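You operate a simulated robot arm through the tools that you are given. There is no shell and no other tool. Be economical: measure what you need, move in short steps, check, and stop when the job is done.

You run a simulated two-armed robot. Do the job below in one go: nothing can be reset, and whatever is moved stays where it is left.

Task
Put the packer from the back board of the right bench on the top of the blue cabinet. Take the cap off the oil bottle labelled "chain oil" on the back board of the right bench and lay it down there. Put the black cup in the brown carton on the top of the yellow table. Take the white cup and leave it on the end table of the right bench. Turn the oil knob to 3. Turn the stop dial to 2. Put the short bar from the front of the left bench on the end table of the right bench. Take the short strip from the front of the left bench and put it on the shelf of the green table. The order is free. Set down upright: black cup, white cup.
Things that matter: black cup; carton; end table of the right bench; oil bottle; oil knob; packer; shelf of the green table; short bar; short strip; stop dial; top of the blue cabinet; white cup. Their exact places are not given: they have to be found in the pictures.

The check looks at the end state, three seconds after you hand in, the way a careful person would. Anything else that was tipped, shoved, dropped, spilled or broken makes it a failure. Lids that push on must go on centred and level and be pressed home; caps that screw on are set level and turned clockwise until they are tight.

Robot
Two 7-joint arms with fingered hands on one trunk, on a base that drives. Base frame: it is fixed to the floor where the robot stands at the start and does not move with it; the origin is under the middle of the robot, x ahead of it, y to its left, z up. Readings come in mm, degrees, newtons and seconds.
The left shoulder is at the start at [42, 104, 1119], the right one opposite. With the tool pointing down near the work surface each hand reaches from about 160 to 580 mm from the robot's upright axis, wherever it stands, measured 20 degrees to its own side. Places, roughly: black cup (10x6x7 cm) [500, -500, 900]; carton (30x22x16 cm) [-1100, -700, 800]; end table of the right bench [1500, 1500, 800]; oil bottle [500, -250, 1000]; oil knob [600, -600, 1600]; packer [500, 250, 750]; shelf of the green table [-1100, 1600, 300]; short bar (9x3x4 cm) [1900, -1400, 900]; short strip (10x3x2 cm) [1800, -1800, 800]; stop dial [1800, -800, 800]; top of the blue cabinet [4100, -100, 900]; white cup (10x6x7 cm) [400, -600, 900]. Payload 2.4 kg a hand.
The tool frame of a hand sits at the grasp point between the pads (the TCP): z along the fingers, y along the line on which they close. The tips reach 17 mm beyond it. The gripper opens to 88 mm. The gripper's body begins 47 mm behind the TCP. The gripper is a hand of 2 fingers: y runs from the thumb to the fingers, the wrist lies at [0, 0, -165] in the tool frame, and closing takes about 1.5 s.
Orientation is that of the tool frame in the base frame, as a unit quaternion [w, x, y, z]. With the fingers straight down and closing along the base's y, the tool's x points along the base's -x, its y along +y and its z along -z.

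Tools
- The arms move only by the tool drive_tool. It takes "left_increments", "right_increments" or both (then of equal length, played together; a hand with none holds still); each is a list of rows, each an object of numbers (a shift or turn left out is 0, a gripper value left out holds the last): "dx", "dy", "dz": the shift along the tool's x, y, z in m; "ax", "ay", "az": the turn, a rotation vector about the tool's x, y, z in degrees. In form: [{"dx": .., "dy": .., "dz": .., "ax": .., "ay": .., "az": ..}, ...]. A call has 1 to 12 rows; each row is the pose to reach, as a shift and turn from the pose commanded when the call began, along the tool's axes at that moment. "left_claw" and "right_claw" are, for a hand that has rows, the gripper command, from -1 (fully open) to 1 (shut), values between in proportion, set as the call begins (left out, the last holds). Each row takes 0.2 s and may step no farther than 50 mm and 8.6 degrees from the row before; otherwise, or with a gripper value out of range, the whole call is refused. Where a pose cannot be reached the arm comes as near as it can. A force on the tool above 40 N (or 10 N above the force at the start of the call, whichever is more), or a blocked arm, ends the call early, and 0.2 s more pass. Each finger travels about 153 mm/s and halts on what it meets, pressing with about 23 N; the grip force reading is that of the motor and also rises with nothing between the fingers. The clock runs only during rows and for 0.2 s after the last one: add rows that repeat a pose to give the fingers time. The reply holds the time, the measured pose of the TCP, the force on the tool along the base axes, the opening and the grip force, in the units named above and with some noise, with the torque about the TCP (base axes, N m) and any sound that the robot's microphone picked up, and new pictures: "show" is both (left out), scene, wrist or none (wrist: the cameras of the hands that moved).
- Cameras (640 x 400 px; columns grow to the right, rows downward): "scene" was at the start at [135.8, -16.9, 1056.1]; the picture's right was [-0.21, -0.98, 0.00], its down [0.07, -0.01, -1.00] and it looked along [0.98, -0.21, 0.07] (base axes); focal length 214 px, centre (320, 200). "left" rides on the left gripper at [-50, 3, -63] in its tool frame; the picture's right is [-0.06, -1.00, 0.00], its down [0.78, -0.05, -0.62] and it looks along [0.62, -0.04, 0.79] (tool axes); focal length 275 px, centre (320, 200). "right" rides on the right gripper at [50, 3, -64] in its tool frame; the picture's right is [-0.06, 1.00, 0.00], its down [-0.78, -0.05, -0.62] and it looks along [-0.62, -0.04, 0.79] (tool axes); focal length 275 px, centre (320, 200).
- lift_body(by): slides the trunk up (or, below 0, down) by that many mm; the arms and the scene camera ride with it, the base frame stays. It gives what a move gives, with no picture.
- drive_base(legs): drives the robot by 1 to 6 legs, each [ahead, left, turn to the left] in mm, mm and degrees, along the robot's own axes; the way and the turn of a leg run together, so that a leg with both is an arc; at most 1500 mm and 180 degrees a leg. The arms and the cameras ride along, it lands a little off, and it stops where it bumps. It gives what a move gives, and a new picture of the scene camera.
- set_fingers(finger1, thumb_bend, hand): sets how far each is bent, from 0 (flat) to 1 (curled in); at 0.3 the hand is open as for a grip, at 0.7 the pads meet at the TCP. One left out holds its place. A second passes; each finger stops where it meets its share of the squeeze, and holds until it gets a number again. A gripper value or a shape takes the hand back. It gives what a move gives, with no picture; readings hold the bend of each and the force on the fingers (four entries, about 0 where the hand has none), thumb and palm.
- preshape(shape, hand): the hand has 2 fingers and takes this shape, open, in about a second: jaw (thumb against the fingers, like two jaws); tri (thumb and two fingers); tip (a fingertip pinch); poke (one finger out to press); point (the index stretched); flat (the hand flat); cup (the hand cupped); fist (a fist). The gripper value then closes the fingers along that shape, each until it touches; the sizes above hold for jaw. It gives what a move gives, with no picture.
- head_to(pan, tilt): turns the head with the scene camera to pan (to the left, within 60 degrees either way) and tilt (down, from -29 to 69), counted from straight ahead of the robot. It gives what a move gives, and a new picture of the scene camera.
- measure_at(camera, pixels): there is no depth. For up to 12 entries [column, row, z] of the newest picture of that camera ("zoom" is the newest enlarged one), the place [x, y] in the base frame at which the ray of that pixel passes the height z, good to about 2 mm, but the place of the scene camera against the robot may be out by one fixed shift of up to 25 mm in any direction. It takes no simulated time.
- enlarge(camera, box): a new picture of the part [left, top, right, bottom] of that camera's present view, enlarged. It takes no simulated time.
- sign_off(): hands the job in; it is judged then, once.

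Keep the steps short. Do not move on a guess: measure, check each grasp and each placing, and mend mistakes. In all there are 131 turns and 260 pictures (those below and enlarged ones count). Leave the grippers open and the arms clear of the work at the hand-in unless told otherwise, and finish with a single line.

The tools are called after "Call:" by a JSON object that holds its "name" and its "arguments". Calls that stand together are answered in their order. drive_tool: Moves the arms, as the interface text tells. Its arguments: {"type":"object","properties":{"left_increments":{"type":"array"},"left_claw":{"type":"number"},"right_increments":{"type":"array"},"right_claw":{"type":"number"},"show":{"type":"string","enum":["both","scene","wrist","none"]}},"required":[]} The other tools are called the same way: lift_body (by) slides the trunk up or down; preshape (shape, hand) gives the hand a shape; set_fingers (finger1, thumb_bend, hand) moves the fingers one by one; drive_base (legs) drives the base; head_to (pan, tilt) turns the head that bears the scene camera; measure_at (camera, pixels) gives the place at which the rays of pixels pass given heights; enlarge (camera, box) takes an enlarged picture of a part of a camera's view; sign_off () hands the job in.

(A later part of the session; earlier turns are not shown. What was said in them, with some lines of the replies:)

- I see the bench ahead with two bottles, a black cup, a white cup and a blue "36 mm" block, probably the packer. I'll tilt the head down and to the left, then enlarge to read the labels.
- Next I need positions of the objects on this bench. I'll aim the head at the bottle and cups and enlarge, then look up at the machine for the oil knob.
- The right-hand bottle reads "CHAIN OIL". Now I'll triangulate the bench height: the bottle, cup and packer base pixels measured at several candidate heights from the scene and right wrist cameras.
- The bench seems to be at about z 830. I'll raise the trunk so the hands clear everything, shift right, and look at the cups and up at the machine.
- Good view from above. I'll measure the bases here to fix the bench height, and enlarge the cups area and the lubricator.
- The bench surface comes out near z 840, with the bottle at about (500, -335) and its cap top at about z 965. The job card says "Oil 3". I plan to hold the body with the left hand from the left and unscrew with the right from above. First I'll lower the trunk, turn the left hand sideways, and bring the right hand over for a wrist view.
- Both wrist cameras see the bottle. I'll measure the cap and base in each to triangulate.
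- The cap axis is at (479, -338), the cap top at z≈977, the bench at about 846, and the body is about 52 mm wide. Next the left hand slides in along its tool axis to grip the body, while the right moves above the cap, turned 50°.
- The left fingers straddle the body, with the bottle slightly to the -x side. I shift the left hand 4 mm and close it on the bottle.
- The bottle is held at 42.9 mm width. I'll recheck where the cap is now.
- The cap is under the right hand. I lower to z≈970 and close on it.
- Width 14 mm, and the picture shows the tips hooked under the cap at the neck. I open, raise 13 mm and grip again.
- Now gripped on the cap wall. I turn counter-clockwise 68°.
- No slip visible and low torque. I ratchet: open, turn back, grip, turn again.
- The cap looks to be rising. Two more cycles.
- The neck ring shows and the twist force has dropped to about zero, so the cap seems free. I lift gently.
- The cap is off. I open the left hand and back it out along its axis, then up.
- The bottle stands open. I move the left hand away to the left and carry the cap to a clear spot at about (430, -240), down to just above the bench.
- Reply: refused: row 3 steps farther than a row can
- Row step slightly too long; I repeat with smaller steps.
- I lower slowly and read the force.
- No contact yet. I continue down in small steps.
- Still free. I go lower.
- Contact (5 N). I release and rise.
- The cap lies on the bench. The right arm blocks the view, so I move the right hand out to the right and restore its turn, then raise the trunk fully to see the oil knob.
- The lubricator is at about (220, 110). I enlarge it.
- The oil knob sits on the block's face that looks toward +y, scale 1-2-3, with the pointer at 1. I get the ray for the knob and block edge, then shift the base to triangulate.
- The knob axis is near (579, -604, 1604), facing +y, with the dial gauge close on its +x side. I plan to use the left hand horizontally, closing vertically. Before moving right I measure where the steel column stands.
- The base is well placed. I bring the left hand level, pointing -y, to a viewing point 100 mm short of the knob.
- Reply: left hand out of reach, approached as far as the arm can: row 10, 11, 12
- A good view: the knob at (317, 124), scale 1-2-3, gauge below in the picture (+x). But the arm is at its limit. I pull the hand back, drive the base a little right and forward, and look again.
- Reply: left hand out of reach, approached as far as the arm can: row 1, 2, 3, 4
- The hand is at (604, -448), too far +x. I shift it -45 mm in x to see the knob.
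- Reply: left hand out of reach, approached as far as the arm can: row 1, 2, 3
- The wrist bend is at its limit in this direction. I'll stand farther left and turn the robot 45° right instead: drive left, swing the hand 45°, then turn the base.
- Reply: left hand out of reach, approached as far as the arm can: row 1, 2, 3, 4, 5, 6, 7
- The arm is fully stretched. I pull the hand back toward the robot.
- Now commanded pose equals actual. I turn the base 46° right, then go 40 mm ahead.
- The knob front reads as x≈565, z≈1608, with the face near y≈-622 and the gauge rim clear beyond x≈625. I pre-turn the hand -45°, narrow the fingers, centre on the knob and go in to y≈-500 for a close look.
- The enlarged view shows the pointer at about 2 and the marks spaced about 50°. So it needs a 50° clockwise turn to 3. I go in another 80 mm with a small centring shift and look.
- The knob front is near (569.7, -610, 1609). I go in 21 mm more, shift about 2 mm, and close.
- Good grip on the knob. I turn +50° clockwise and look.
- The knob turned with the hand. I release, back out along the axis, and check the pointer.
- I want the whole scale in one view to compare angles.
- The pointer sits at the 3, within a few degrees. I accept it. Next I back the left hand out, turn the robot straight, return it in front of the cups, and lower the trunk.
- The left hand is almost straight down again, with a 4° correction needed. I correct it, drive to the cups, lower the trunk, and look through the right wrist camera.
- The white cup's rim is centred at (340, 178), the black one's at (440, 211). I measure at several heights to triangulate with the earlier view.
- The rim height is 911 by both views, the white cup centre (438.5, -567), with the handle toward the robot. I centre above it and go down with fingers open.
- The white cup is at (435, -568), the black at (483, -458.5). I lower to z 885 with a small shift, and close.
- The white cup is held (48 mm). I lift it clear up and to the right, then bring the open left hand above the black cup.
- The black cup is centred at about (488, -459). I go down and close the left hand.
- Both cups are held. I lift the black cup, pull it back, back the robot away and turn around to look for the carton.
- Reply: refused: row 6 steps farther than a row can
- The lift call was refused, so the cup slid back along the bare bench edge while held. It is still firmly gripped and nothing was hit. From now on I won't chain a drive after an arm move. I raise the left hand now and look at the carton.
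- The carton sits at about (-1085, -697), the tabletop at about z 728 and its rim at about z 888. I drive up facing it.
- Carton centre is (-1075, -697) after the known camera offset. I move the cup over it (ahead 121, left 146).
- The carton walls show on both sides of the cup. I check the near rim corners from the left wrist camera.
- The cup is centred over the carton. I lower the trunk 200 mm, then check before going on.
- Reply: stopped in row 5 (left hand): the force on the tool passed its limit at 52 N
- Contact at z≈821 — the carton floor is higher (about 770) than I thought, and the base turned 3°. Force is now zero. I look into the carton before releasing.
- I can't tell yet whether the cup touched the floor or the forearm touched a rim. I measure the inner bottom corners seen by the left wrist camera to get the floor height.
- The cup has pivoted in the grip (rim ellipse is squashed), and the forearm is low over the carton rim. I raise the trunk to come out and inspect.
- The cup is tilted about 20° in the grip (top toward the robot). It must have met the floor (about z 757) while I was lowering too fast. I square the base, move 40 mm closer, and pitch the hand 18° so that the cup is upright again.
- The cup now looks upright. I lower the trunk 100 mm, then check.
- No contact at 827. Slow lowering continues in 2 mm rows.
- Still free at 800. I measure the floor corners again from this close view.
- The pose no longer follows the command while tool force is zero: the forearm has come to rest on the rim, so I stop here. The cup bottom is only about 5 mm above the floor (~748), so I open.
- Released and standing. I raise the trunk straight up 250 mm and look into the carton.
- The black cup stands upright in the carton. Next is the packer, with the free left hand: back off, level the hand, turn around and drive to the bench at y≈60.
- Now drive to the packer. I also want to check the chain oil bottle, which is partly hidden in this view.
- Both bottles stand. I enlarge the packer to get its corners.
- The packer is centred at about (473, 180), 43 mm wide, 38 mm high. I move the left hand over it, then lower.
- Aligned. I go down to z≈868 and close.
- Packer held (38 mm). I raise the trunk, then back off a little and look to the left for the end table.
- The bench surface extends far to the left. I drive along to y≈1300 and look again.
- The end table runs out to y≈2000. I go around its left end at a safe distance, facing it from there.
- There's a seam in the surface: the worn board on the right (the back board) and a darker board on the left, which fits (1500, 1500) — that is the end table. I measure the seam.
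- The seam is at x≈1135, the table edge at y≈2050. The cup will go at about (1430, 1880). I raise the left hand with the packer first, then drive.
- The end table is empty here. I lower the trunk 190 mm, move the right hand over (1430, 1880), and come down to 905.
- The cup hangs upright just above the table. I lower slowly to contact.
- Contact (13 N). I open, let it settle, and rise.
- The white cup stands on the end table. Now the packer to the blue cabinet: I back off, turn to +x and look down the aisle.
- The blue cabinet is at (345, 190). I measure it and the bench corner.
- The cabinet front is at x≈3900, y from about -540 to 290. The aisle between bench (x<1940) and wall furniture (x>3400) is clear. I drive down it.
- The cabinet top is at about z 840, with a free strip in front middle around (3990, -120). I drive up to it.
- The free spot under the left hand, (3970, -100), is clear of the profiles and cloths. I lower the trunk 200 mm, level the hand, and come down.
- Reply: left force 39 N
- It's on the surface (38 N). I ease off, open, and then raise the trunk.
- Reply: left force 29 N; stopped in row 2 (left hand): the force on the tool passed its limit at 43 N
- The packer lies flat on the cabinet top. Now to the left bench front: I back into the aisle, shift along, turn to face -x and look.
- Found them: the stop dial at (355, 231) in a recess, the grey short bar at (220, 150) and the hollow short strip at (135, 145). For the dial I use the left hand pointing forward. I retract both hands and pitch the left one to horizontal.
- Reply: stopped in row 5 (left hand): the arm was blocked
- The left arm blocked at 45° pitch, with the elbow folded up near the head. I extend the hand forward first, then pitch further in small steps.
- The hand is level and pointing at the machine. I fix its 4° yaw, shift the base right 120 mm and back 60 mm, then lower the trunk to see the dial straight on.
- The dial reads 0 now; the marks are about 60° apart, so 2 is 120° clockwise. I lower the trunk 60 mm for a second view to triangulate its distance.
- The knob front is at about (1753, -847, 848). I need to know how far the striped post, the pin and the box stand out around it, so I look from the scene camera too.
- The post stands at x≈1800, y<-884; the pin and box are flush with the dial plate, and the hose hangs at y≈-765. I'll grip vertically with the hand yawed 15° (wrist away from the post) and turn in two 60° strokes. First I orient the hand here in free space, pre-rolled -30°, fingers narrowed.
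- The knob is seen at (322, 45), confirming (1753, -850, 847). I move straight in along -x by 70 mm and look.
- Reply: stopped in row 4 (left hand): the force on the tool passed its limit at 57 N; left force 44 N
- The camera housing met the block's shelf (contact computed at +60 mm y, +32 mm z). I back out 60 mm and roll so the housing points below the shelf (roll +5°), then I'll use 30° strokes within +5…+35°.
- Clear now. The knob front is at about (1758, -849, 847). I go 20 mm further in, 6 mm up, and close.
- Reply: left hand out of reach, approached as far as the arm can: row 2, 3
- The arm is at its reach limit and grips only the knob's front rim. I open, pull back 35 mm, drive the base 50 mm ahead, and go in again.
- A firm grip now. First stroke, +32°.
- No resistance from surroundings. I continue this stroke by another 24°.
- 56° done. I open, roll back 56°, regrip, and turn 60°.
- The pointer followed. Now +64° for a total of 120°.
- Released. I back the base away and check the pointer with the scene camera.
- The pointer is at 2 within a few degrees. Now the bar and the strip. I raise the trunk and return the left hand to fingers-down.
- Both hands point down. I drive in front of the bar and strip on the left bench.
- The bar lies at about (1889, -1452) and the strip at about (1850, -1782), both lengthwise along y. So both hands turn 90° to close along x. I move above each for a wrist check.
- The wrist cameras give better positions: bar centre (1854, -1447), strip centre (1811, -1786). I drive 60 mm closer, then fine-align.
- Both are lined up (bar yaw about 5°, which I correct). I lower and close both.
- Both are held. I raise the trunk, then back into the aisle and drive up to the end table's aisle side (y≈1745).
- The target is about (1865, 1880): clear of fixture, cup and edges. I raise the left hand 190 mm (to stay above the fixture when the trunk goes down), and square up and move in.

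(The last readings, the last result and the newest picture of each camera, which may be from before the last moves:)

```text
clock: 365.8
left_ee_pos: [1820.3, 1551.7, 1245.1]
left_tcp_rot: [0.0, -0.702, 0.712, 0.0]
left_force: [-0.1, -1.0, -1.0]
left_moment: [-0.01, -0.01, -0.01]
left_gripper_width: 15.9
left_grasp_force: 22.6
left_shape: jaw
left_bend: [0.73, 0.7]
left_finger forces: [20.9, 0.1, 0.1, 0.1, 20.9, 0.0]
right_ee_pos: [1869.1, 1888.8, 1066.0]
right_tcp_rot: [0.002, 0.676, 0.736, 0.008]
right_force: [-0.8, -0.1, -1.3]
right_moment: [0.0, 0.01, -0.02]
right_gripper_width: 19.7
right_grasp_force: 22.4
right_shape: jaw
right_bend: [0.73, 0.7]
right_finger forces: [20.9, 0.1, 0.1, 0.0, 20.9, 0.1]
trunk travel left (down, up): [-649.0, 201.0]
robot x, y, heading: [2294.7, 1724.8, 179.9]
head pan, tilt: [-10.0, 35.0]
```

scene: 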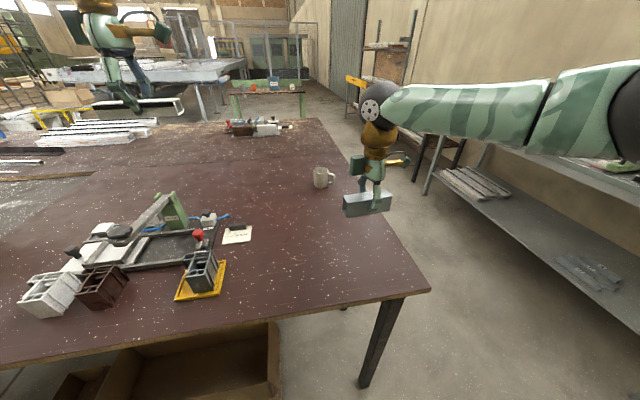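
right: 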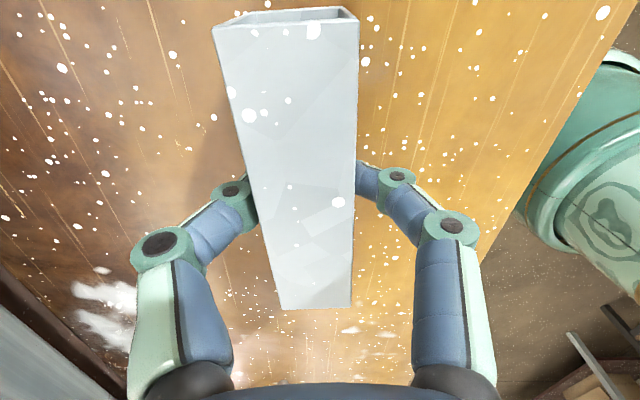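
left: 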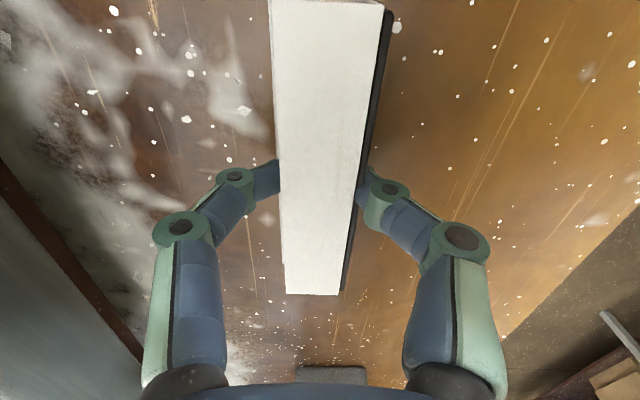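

Right hand at (1869, 1889), left well above the fixture. I lower the trunk 185 mm, then the arm in small steps.

Call:
{"name": "lift_body", "arguments": {"by": -185}}

Call:
{"name": "drive_tool", "arguments": {"right_increments": [{"dz": 0.003}, {"dz": 0.006}, {"dz": 0.008}], "show": "none"}}

Call:
{"name": "drive_tool", "arguments": {"right_increments": [{"dz": 0.001}, {"dz": 0.002}, {"dz": 0.003}], "show": "none"}}

```text
clock: 367.9
left_ee_pos: [1820.2, 1551.5, 1060.7]
left_tcp_rot: [0.0, -0.701, 0.713, 0.0]
left_force: [0.2, 1.0, 0.0]
left_moment: [0.02, -0.02, -0.02]
left_gripper_width: 15.6
left_grasp_force: 22.9
left_shape: jaw
left_bend: [0.73, 0.7]
left_finger forces: [20.9, 0.0, 0.0, 0.1, 20.8, 0.0]
right_ee_pos: [1870.8, 1888.1, 882.8]
right_tcp_rot: [0.003, 0.676, 0.737, 0.007]
right_force: [0.8, 0.6, -0.6]
right_moment: [-0.01, 0.02, 0.02]
right_gripper_width: 19.7
right_grasp_force: 22.3
right_shape: jaw
right_bend: [0.73, 0.7]
right_finger forces: [20.9, 0.0, 0.0, 0.0, 20.9, 0.1]
trunk travel left (down, up): [-464.0, 386.0]
robot x, y, heading: [2294.3, 1725.3, 179.9]
head pan, tilt: [-10.0, 35.0]
```

```text
clock: 368.7
left_ee_pos: [1821.2, 1550.8, 1059.4]
left_tcp_rot: [-0.001, -0.702, 0.712, 0.0]
left_force: [-0.4, -0.6, 0.4]
left_moment: [-0.02, 0.04, 0.01]
left_gripper_width: 15.7
left_grasp_force: 23.3
left_shape: jaw
left_bend: [0.73, 0.7]
left_finger forces: [20.9, 0.0, 0.1, 0.1, 20.9, 0.1]
right_ee_pos: [1870.7, 1887.8, 874.0]
right_tcp_rot: [0.003, 0.676, 0.737, 0.007]
right_force: [-1.2, -0.3, -1.0]
right_moment: [-0.02, -0.01, 0.0]
right_gripper_width: 19.8
right_grasp_force: 23.0
right_shape: jaw
right_bend: [0.73, 0.7]
right_finger forces: [20.9, 0.0, 0.0, 0.0, 21.0, 0.0]
trunk travel left (down, up): [-464.0, 386.0]
robot x, y, heading: [2298.3, 1723.7, 179.7]
head pan, tilt: [-10.0, 35.0]
```

```text
clock: 369.5
left_ee_pos: [1820.8, 1551.7, 1060.8]
left_tcp_rot: [0.0, -0.701, 0.713, 0.001]
left_force: [0.2, 0.5, 0.2]
left_moment: [0.01, 0.01, 0.01]
left_gripper_width: 15.7
left_grasp_force: 22.8
left_shape: jaw
left_bend: [0.73, 0.7]
left_finger forces: [20.9, 0.1, 0.1, 0.0, 20.9, 0.0]
right_ee_pos: [1870.1, 1888.8, 871.0]
right_tcp_rot: [0.004, 0.676, 0.736, 0.007]
right_force: [0.3, 0.4, -0.9]
right_moment: [0.01, 0.01, 0.02]
right_gripper_width: 19.5
right_grasp_force: 22.7
right_shape: jaw
right_bend: [0.73, 0.7]
right_finger forces: [20.9, 0.0, 0.0, 0.0, 21.0, 0.0]
trunk travel left (down, up): [-464.0, 386.0]
robot x, y, heading: [2296.9, 1724.3, 179.9]
head pan, tilt: [-10.0, 35.0]
5 turns are left
```

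Only 5 turns remain, so I chain carefully. The bar is about to touch: I set it down, open, rise, and lift the trunk. Then I drive around the end table to the clear floor in front of the green table.

Call:
{"name": "drive_tool", "arguments": {"right_increments": [{"dz": 0.002}, {"dz": 0.004}], "show": "none"}}

Call:
{"name": "drive_tool", "arguments": {"right_increments": [{"dz": 0}, {"dz": 0}, {"dz": 0}, {"dz": 0}, {"dz": -0.03}, {"dz": -0.07}, {"dz": -0.11}, {"dz": -0.15}], "right_claw": -1, "show": "scene"}}

Call:
{"name": "lift_body", "arguments": {"by": 150}}

Call:
{"name": "drive_base", "arguments": {"legs": [[-350, 0, 0], [0, -950, 0], [1500, 0, 0], [1200, 0, 0], [0, 1074, 0]]}}

Call:
{"name": "head_to", "arguments": {"pan": 0, "tilt": 35}}

```text
clock: 370.1
left_ee_pos: [1821.1, 1551.0, 1059.0]
left_tcp_rot: [0.0, -0.702, 0.712, 0.0]
left_force: [-0.1, -0.7, -0.3]
left_moment: [-0.01, 0.01, 0.03]
left_gripper_width: 15.7
left_grasp_force: 22.6
left_shape: jaw
left_bend: [0.73, 0.7]
left_finger forces: [20.9, 0.0, 0.1, 0.1, 20.9, 0.0]
right_ee_pos: [1869.1, 1888.7, 867.4]
right_tcp_rot: [0.002, 0.675, 0.737, 0.006]
right_force: [0.5, -1.1, 3.5]
right_moment: [0.03, 0.0, 0.01]
right_gripper_width: 19.7
right_grasp_force: 23.3
right_shape: jaw
right_bend: [0.73, 0.7]
right_finger forces: [22.1, 0.0, 0.0, 0.1, 21.5, 0.0]
trunk travel left (down, up): [-464.0, 386.0]
robot x, y, heading: [2290.6, 1725.0, 179.6]
head pan, tilt: [-10.0, 35.0]
```

```text
clock: 371.9
left_ee_pos: [1820.6, 1551.8, 1060.6]
left_tcp_rot: [0.0, -0.702, 0.712, 0.0]
left_force: [-0.4, -0.4, -1.2]
left_moment: [-0.02, -0.01, 0.01]
left_gripper_width: 15.9
left_grasp_force: 23.3
left_shape: jaw
left_bend: [0.73, 0.7]
left_finger forces: [20.9, 0.0, 0.0, 0.0, 20.9, 0.0]
right_ee_pos: [1868.0, 1887.0, 1018.0]
right_tcp_rot: [0.003, 0.676, 0.737, 0.007]
right_force: [0.0, 0.6, 0.8]
right_moment: [-0.02, 0.03, 0.0]
right_gripper_width: 87.9
right_grasp_force: 0.1
right_shape: jaw
right_bend: [0.3, 0.3]
right_finger forces: [0.1, 0.0, 0.0, 0.0, 0.1, 0.0]
trunk travel left (down, up): [-464.0, 386.0]
robot x, y, heading: [2294.5, 1723.7, 179.8]
head pan, tilt: [-10.0, 35.0]
```

scene: 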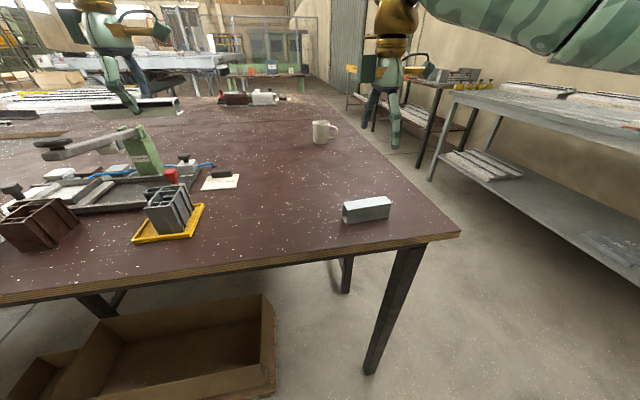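

```text
clock: 373.6
left_ee_pos: [1820.6, 1552.1, 1210.6]
left_tcp_rot: [0.0, -0.701, 0.713, 0.0]
left_force: [-0.1, 0.0, 0.0]
left_moment: [-0.02, -0.02, 0.04]
left_gripper_width: 15.5
left_grasp_force: 23.0
left_shape: jaw
left_bend: [0.73, 0.7]
left_finger forces: [20.9, 0.0, 0.0, 0.1, 20.9, 0.1]
right_ee_pos: [1869.4, 1887.7, 1169.2]
right_tcp_rot: [0.003, 0.676, 0.737, 0.007]
right_force: [0.0, -1.2, -0.3]
right_moment: [-0.01, -0.02, 0.04]
right_gripper_width: 88.1
right_grasp_force: 0.1
right_shape: jaw
right_bend: [0.3, 0.3]
right_finger forces: [0.0, 0.0, 0.0, 0.0, 0.1, 0.1]
trunk travel left (down, up): [-614.0, 236.0]
robot x, y, heading: [2289.1, 1725.9, 179.6]
head pan, tilt: [-10.0, 35.0]
```

```text
clock: 398.0
left_ee_pos: [-408.1, 1371.5, 1209.0]
left_tcp_rot: [0.0, 0.72, -0.694, 0.0]
left_force: [-0.2, 0.7, -0.4]
left_moment: [-0.03, -0.01, -0.01]
left_gripper_width: 15.3
left_grasp_force: 22.3
left_shape: jaw
left_bend: [0.73, 0.7]
left_finger forces: [20.8, 0.1, 0.0, 0.0, 20.9, 0.1]
right_ee_pos: [-377.1, 1710.3, 1166.8]
right_tcp_rot: [0.002, 0.657, 0.754, 0.007]
right_force: [0.1, -0.6, 0.8]
right_moment: [0.04, -0.01, 0.02]
right_gripper_width: 87.9
right_grasp_force: 0.1
right_shape: jaw
right_bend: [0.3, 0.3]
right_finger forces: [0.0, 0.0, 0.0, 0.0, 0.0, 0.0]
trunk travel left (down, up): [-614.0, 236.0]
robot x, y, heading: [57.6, 1569.3, -177.5]
head pan, tilt: [-10.0, 35.0]
```

scene: 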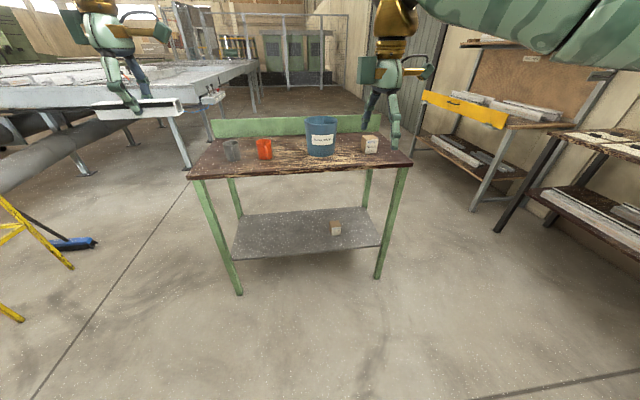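

```text
clock: 398.7
left_ee_pos: [-407.1, 1372.8, 1210.3]
left_tcp_rot: [0.0, 0.72, -0.694, 0.0]
left_force: [0.1, 0.7, -0.4]
left_moment: [0.04, -0.03, 0.03]
left_gripper_width: 15.5
left_grasp_force: 22.7
left_shape: jaw
left_bend: [0.73, 0.7]
left_finger forces: [20.8, 0.1, 0.0, 0.0, 20.9, 0.1]
right_ee_pos: [-376.8, 1710.5, 1166.1]
right_tcp_rot: [0.002, 0.657, 0.754, 0.007]
right_force: [-0.3, -0.2, 0.3]
right_moment: [0.02, 0.03, -0.03]
right_gripper_width: 87.8
right_grasp_force: 0.1
right_shape: jaw
right_bend: [0.3, 0.3]
right_finger forces: [0.0, 0.0, 0.0, 0.1, 0.1, 0.0]
trunk travel left (down, up): [-614.0, 236.0]
robot x, y, heading: [57.5, 1569.3, -177.4]
head pan, tilt: [0.0, 35.0]
4 turns are left
```

scene: 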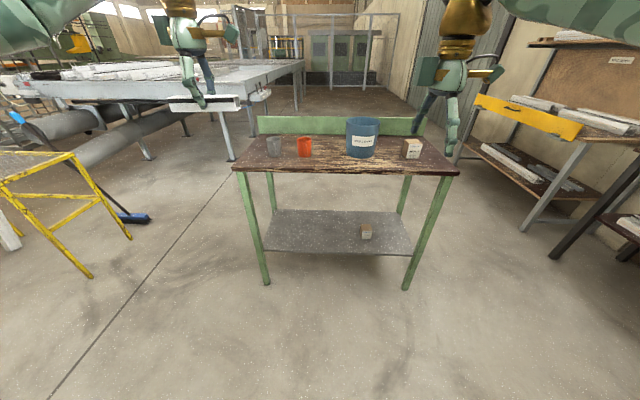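

The bar stands on the end table. The green table's shelf computes to z≈344, front edge x≈-940, with a small box at (-1140, 1836). I retract the arms, lower the trunk fully, lower the left hand to ~450, and drive in so the strip is over the shelf at about (-1030, 1430).

Call:
{"name": "drive_tool", "arguments": {"left_increments": [{"dy": -0.008}, {"dy": -0.016}, {"dy": -0.025}, {"dy": -0.025}], "right_increments": [{"dy": 0.045}, {"dy": 0.09}, {"dy": 0.135}, {"dy": 0.18}], "show": "none"}}

Call:
{"name": "lift_body", "arguments": {"by": -612}}

Call:
{"name": "drive_tool", "arguments": {"left_increments": [{"dz": 0.04}, {"dz": 0.08}, {"dz": 0.12}, {"dz": 0.148}], "show": "none"}}

Call:
{"name": "drive_base", "arguments": {"legs": [[0, -36, -2.6], [637, 0, 0]]}}

Call:
{"name": "head_to", "arguments": {"pan": 15, "tilt": 35}}

Call:
{"name": "enlarge", "arguments": {"camera": "left", "box": [0, 0, 640, 400]}}

```text
clock: 399.7
left_ee_pos: [-381.5, 1372.6, 1209.1]
left_tcp_rot: [0.0, 0.72, -0.694, -0.001]
left_force: [0.2, -0.3, 0.2]
left_moment: [-0.01, -0.04, -0.01]
left_gripper_width: 15.7
left_grasp_force: 23.3
left_shape: jaw
left_bend: [0.73, 0.7]
left_finger forces: [21.0, 0.1, 0.0, 0.0, 20.9, 0.0]
right_ee_pos: [-193.7, 1734.6, 1167.6]
right_tcp_rot: [0.003, 0.658, 0.753, 0.007]
right_force: [-0.4, 0.3, 0.1]
right_moment: [0.03, 0.03, -0.02]
right_gripper_width: 87.9
right_grasp_force: 0.0
right_shape: jaw
right_bend: [0.3, 0.3]
right_finger forces: [0.0, 0.0, 0.0, 0.1, 0.1, 0.0]
trunk travel left (down, up): [-614.0, 236.0]
robot x, y, heading: [56.8, 1565.3, -177.7]
head pan, tilt: [0.0, 35.0]
```

```text
refused: -612 is not a number from -400 to 400
```

```text
clock: 400.7
left_ee_pos: [-382.3, 1375.5, 1060.1]
left_tcp_rot: [0.0, 0.719, -0.695, 0.0]
left_force: [0.3, -0.5, -0.3]
left_moment: [0.02, 0.01, -0.03]
left_gripper_width: 15.6
left_grasp_force: 23.1
left_shape: jaw
left_bend: [0.73, 0.7]
left_finger forces: [20.8, 0.0, 0.0, 0.0, 20.7, 0.1]
right_ee_pos: [-194.6, 1734.9, 1168.0]
right_tcp_rot: [0.002, 0.657, 0.754, 0.007]
right_force: [-0.5, -0.3, 0.4]
right_moment: [0.03, 0.0, -0.01]
right_gripper_width: 87.9
right_grasp_force: 0.1
right_shape: jaw
right_bend: [0.3, 0.3]
right_finger forces: [0.1, 0.0, 0.0, 0.1, 0.0, 0.0]
trunk travel left (down, up): [-614.0, 236.0]
robot x, y, heading: [54.0, 1571.8, -177.5]
head pan, tilt: [0.0, 35.0]
```

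```text
clock: 404.7
left_ee_pos: [-1028.4, 1416.6, 1059.4]
left_tcp_rot: [0.0, 0.71, -0.704, 0.0]
left_force: [-0.1, 0.0, -0.2]
left_moment: [0.03, 0.02, -0.02]
left_gripper_width: 15.5
left_grasp_force: 23.1
left_shape: jaw
left_bend: [0.73, 0.7]
left_finger forces: [20.7, 0.0, 0.1, 0.0, 20.8, 0.0]
right_ee_pos: [-832.3, 1770.8, 1168.1]
right_tcp_rot: [0.003, 0.668, 0.744, 0.007]
right_force: [0.1, 0.7, -0.1]
right_moment: [0.02, 0.02, -0.02]
right_gripper_width: 88.1
right_grasp_force: 0.2
right_shape: jaw
right_bend: [0.3, 0.3]
right_finger forces: [0.1, 0.0, 0.1, 0.1, 0.1, 0.0]
trunk travel left (down, up): [-614.0, 236.0]
robot x, y, heading: [-583.8, 1600.8, -178.8]
head pan, tilt: [0.0, 35.0]
```

scene: 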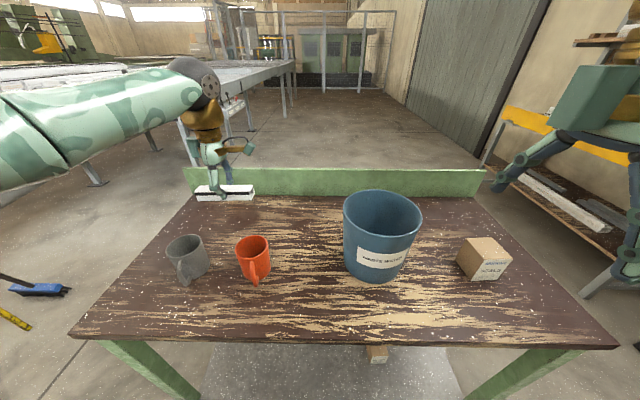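

```text
clock: 405.5
left_ee_pos: [-1027.5, 1415.9, 1060.3]
left_tcp_rot: [0.0, 0.71, -0.704, 0.0]
left_force: [-0.8, 0.0, 0.6]
left_moment: [-0.04, 0.05, 0.04]
left_gripper_width: 15.5
left_grasp_force: 23.1
left_shape: jaw
left_bend: [0.73, 0.7]
left_finger forces: [20.8, 0.0, 0.0, 0.0, 20.8, 0.1]
right_ee_pos: [-831.6, 1770.2, 1168.4]
right_tcp_rot: [0.003, 0.668, 0.744, 0.007]
right_force: [0.1, -0.6, 0.2]
right_moment: [-0.01, -0.01, -0.03]
right_gripper_width: 87.8
right_grasp_force: 0.0
right_shape: jaw
right_bend: [0.3, 0.3]
right_finger forces: [0.1, 0.1, 0.0, 0.1, 0.0, 0.0]
trunk travel left (down, up): [-614.0, 236.0]
robot x, y, heading: [-582.4, 1595.7, -178.9]
head pan, tilt: [15.0, 35.0]
```

scene: 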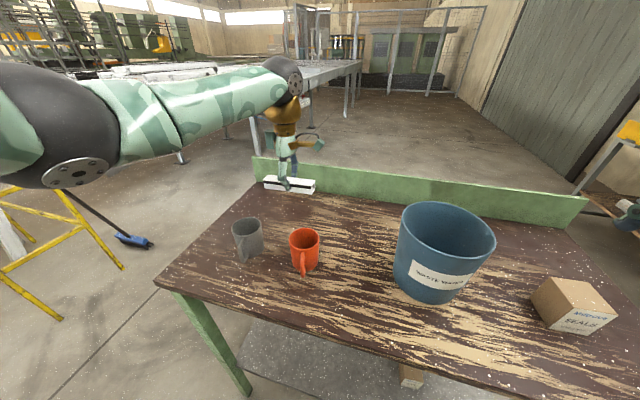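

```text
1.00 times, centred on (320, 200) of left (not enlarged: the box is as wide or as high as the picture)
3 turns are left
```

zoom: 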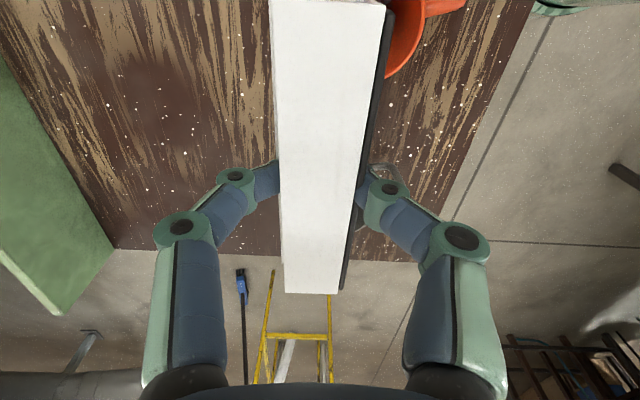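

The trunk lift was refused (limit 400 per call), so the hand is still safely above the tabletop and touched nothing. I back out, lower the trunk in two steps, drive in under the top, and lower the strip until it touches the shelf.

Call:
{"name": "drive_base", "arguments": {"legs": [[-640, 0, 0]]}}

Call:
{"name": "lift_body", "arguments": {"by": -400}}

Call:
{"name": "lift_body", "arguments": {"by": -212}}

Call:
{"name": "drive_base", "arguments": {"legs": [[640, 0, -1.1]]}}

Call:
{"name": "drive_tool", "arguments": {"left_increments": [{"dz": 0.01}, {"dz": 0.02}, {"dz": 0.03}, {"dz": 0.04}, {"dz": 0.05}, {"dz": 0.06}, {"dz": 0.07}, {"dz": 0.08}, {"dz": 0.09}, {"dz": 0.1}, {"dz": 0.11}, {"dz": 0.12}], "show": "both"}}

```text
clock: 409.1
left_ee_pos: [-368.7, 1427.6, 1061.8]
left_tcp_rot: [-0.001, 0.717, -0.697, -0.001]
left_force: [-0.6, -0.3, -0.2]
left_moment: [0.01, -0.01, 0.0]
left_gripper_width: 15.5
left_grasp_force: 22.9
left_shape: jaw
left_bend: [0.73, 0.7]
left_finger forces: [20.8, 0.1, 0.0, 0.0, 20.8, 0.1]
right_ee_pos: [-179.3, 1784.0, 1168.4]
right_tcp_rot: [0.002, 0.661, 0.75, 0.005]
right_force: [-0.2, -0.4, 0.2]
right_moment: [0.03, 0.0, -0.02]
right_gripper_width: 88.1
right_grasp_force: 0.0
right_shape: jaw
right_bend: [0.3, 0.3]
right_finger forces: [0.0, 0.1, 0.1, 0.0, 0.0, 0.1]
trunk travel left (down, up): [-614.0, 236.0]
robot x, y, heading: [72.7, 1616.7, -177.8]
head pan, tilt: [15.0, 35.0]
```

scene: 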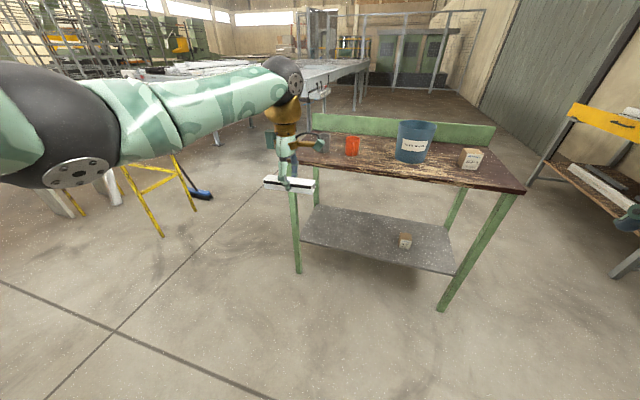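

```text
clock: 413.0
left_ee_pos: [-369.5, 1426.2, 660.8]
left_tcp_rot: [0.0, 0.717, -0.697, -0.001]
left_force: [0.7, 0.5, 0.4]
left_moment: [0.03, 0.01, 0.02]
left_gripper_width: 15.3
left_grasp_force: 23.4
left_shape: jaw
left_bend: [0.73, 0.7]
left_finger forces: [20.8, 0.1, 0.0, 0.0, 20.9, 0.1]
right_ee_pos: [-182.7, 1784.3, 746.4]
right_tcp_rot: [0.04, 0.659, 0.75, 0.043]
right_force: [0.5, 0.9, 0.2]
right_moment: [-0.03, 0.02, 0.0]
right_gripper_width: 88.1
right_grasp_force: 0.1
right_shape: jaw
right_bend: [0.3, 0.3]
right_finger forces: [0.0, 0.1, 0.0, 0.0, 0.0, 0.1]
trunk travel left (down, up): [-214.0, 636.0]
robot x, y, heading: [69.9, 1615.4, -177.6]
head pan, tilt: [15.0, 35.0]
```

```text
clock: 415.2
left_ee_pos: [-369.9, 1427.1, 448.8]
left_tcp_rot: [0.0, 0.717, -0.697, -0.001]
left_force: [-0.1, 0.3, -0.5]
left_moment: [-0.04, 0.0, -0.03]
left_gripper_width: 15.7
left_grasp_force: 22.7
left_shape: jaw
left_bend: [0.73, 0.7]
left_finger forces: [20.8, 0.0, 0.0, 0.1, 20.8, 0.0]
right_ee_pos: [-178.6, 1784.1, 496.4]
right_tcp_rot: [0.116, 0.651, 0.741, 0.116]
right_force: [-0.5, -0.4, -0.7]
right_moment: [0.01, -0.03, -0.01]
right_gripper_width: 87.9
right_grasp_force: 0.1
right_shape: jaw
right_bend: [0.3, 0.3]
right_finger forces: [0.0, 0.1, 0.1, 0.0, 0.0, 0.1]
trunk travel left (down, up): [-2.0, 848.0]
robot x, y, heading: [69.4, 1620.9, -177.8]
head pan, tilt: [15.0, 35.0]
```

```text
clock: 418.8
left_ee_pos: [-1019.2, 1417.8, 448.7]
left_tcp_rot: [0.0, 0.71, -0.704, 0.0]
left_force: [0.0, -0.4, 0.1]
left_moment: [0.0, 0.03, 0.01]
left_gripper_width: 15.5
left_grasp_force: 23.2
left_shape: jaw
left_bend: [0.73, 0.7]
left_finger forces: [20.7, 0.1, 0.0, 0.1, 20.8, 0.0]
right_ee_pos: [-819.6, 1771.5, 495.6]
right_tcp_rot: [0.119, 0.658, 0.735, 0.115]
right_force: [-0.4, 0.4, 0.0]
right_moment: [0.01, 0.01, 0.01]
right_gripper_width: 88.4
right_grasp_force: 0.0
right_shape: jaw
right_bend: [0.3, 0.3]
right_finger forces: [0.0, 0.0, 0.1, 0.0, 0.0, 0.0]
trunk travel left (down, up): [-2.0, 848.0]
robot x, y, heading: [-576.5, 1598.7, -178.9]
head pan, tilt: [15.0, 35.0]
```

scene: 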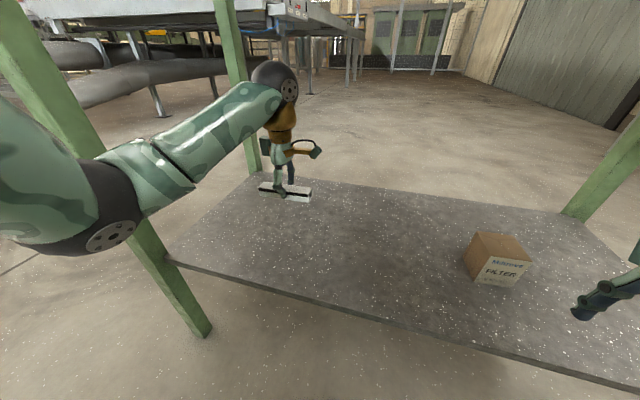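

```text
clock: 421.4
left_ee_pos: [-1019.8, 1417.5, 336.6]
left_tcp_rot: [0.003, 0.709, -0.705, -0.005]
left_force: [7.2, 0.2, 31.5]
left_moment: [-0.02, -0.32, -0.06]
left_gripper_width: 23.1
left_grasp_force: 23.0
left_shape: jaw
left_bend: [0.77, 0.74]
left_finger forces: [23.1, 0.0, 0.0, 0.0, 33.7, 0.1]
right_ee_pos: [-818.5, 1772.1, 497.2]
right_tcp_rot: [0.118, 0.659, 0.734, 0.114]
right_force: [0.9, -0.2, 0.5]
right_moment: [0.0, 0.0, -0.03]
right_gripper_width: 88.0
right_grasp_force: 0.2
right_shape: jaw
right_bend: [0.3, 0.3]
right_finger forces: [0.0, 0.0, 0.0, 0.0, 0.0, 0.1]
trunk travel left (down, up): [-2.0, 848.0]
robot x, y, heading: [-577.0, 1600.6, -179.2]
head pan, tilt: [15.0, 35.0]
stopped in row 12 (left hand): the force on the tool passed its limit at 49 N (the readings are from after the stop); the commanded pose is now the measured one
2 turns are left
```

scene: 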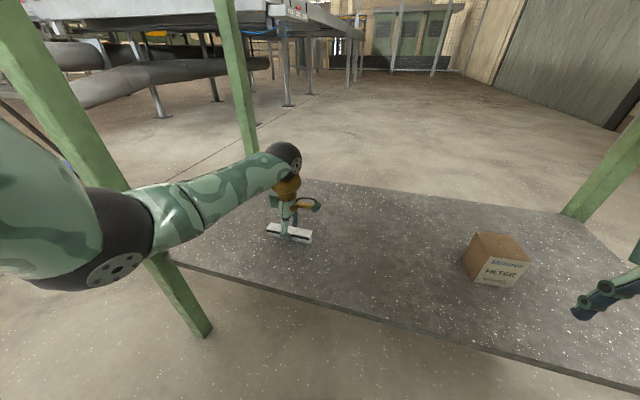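
left: 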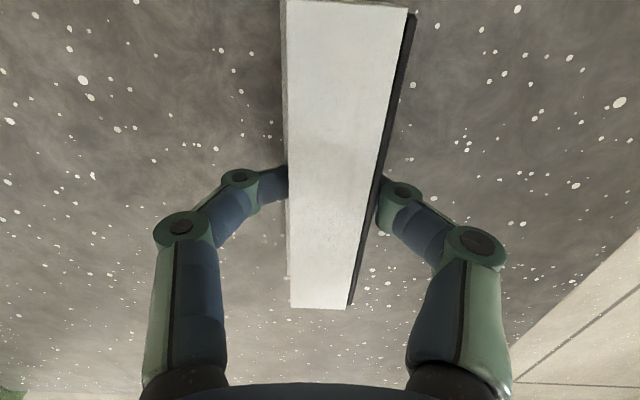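

The strip is on the shelf (31 N contact, lying flat). I ease off, open, rise straight up, and back straight out, checking with the last picture.

Call:
{"name": "drive_tool", "arguments": {"left_increments": [{"dz": -0.002}, {"dz": -0.003}, {"dz": -0.003}], "show": "none"}}

Call:
{"name": "drive_tool", "arguments": {"left_increments": [{"dz": 0}, {"dz": 0}, {"dz": 0}, {"dz": 0}, {"dz": 0}], "left_claw": -1, "show": "none"}}

Call:
{"name": "drive_tool", "arguments": {"left_increments": [{"dz": -0.01}, {"dz": -0.03}, {"dz": -0.05}, {"dz": -0.07}, {"dz": -0.09}, {"dz": -0.105}], "show": "scene"}}

Call:
{"name": "drive_base", "arguments": {"legs": [[-600, 0, 0]]}}

```text
clock: 422.2
left_ee_pos: [-1021.2, 1416.9, 337.1]
left_tcp_rot: [0.003, 0.71, -0.704, -0.004]
left_force: [4.7, 0.8, 21.8]
left_moment: [0.02, -0.16, 0.0]
left_gripper_width: 22.3
left_grasp_force: 22.6
left_shape: jaw
left_bend: [0.77, 0.74]
left_finger forces: [23.8, 0.0, 0.0, 0.0, 27.1, 0.0]
right_ee_pos: [-819.9, 1770.9, 495.5]
right_tcp_rot: [0.117, 0.658, 0.735, 0.114]
right_force: [-0.1, 0.5, 0.4]
right_moment: [0.0, 0.01, 0.03]
right_gripper_width: 88.0
right_grasp_force: 0.0
right_shape: jaw
right_bend: [0.3, 0.3]
right_finger forces: [0.1, 0.1, 0.0, 0.0, 0.0, 0.1]
trunk travel left (down, up): [-2.0, 848.0]
robot x, y, heading: [-572.5, 1597.4, -179.2]
head pan, tilt: [15.0, 35.0]
```

```text
clock: 423.5
left_ee_pos: [-1020.4, 1417.0, 335.7]
left_tcp_rot: [0.003, 0.71, -0.704, -0.004]
left_force: [0.0, -0.5, 1.9]
left_moment: [-0.01, 0.05, -0.03]
left_gripper_width: 88.2
left_grasp_force: 0.1
left_shape: jaw
left_bend: [0.29, 0.3]
left_finger forces: [1.1, 0.0, 0.0, 0.0, 0.2, 0.0]
right_ee_pos: [-819.8, 1771.0, 495.3]
right_tcp_rot: [0.12, 0.658, 0.735, 0.115]
right_force: [-0.4, 0.0, 0.4]
right_moment: [-0.02, -0.01, 0.0]
right_gripper_width: 88.0
right_grasp_force: 0.1
right_shape: jaw
right_bend: [0.3, 0.3]
right_finger forces: [0.0, 0.0, 0.0, 0.0, 0.1, 0.1]
trunk travel left (down, up): [-2.0, 848.0]
robot x, y, heading: [-573.4, 1599.0, -179.1]
head pan, tilt: [15.0, 35.0]
stopped in row 5 (left hand): the force on the tool passed its limit at 42 N (the readings are from after the stop); the commanded pose is now the measured one
```

```text
clock: 424.9
left_ee_pos: [-1021.3, 1416.7, 443.1]
left_tcp_rot: [0.003, 0.709, -0.705, -0.004]
left_force: [0.0, -0.1, -0.3]
left_moment: [0.02, -0.02, 0.01]
left_gripper_width: 88.2
left_grasp_force: 0.0
left_shape: jaw
left_bend: [0.3, 0.3]
left_finger forces: [0.1, 0.0, 0.0, 0.1, 0.0, 0.0]
right_ee_pos: [-818.6, 1772.3, 496.2]
right_tcp_rot: [0.118, 0.659, 0.734, 0.116]
right_force: [-0.1, 0.1, 0.4]
right_moment: [-0.02, 0.0, 0.01]
right_gripper_width: 87.7
right_grasp_force: 0.1
right_shape: jaw
right_bend: [0.3, 0.3]
right_finger forces: [0.0, 0.1, 0.0, 0.0, 0.0, 0.1]
trunk travel left (down, up): [-2.0, 848.0]
robot x, y, heading: [-575.3, 1599.7, -178.9]
head pan, tilt: [15.0, 35.0]
```

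scene: 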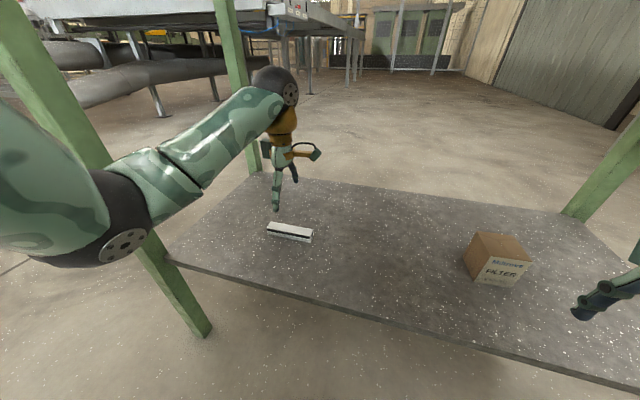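

```text
clock: 428.3
left_ee_pos: [-428.3, 1428.3, 443.5]
left_tcp_rot: [0.003, 0.708, -0.706, -0.005]
left_force: [-0.3, 0.0, -0.7]
left_moment: [0.0, 0.01, -0.01]
left_gripper_width: 88.0
left_grasp_force: 0.1
left_shape: jaw
left_bend: [0.3, 0.3]
left_finger forces: [0.0, 0.1, 0.0, 0.0, 0.0, 0.0]
right_ee_pos: [-226.5, 1781.5, 496.6]
right_tcp_rot: [0.119, 0.66, 0.732, 0.116]
right_force: [0.1, 0.1, -0.4]
right_moment: [-0.03, -0.02, 0.01]
right_gripper_width: 88.0
right_grasp_force: 0.1
right_shape: jaw
right_bend: [0.3, 0.3]
right_finger forces: [0.0, 0.0, 0.1, 0.0, 0.0, 0.1]
trunk travel left (down, up): [-2.0, 848.0]
robot x, y, heading: [18.7, 1607.1, -179.3]
head pan, tilt: [15.0, 35.0]
1 turns are left
```

scene: 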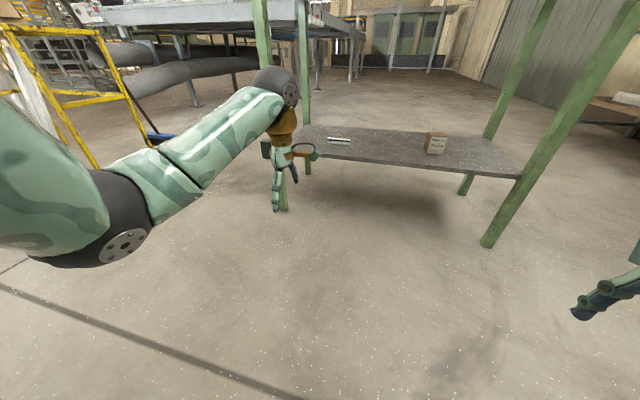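

The strip lies flat on the shelf, both grippers are open, and the arms are clear. I hand in.

Call:
{"name": "sign_off", "arguments": {}}

```text
The job is handed in.
```

All eight jobs are done and handed in; the oil knob sits at 3 and the stop dial at 2, each within a few degrees by eye, and the black cup slipped in the grip once but stands upright in the carton.
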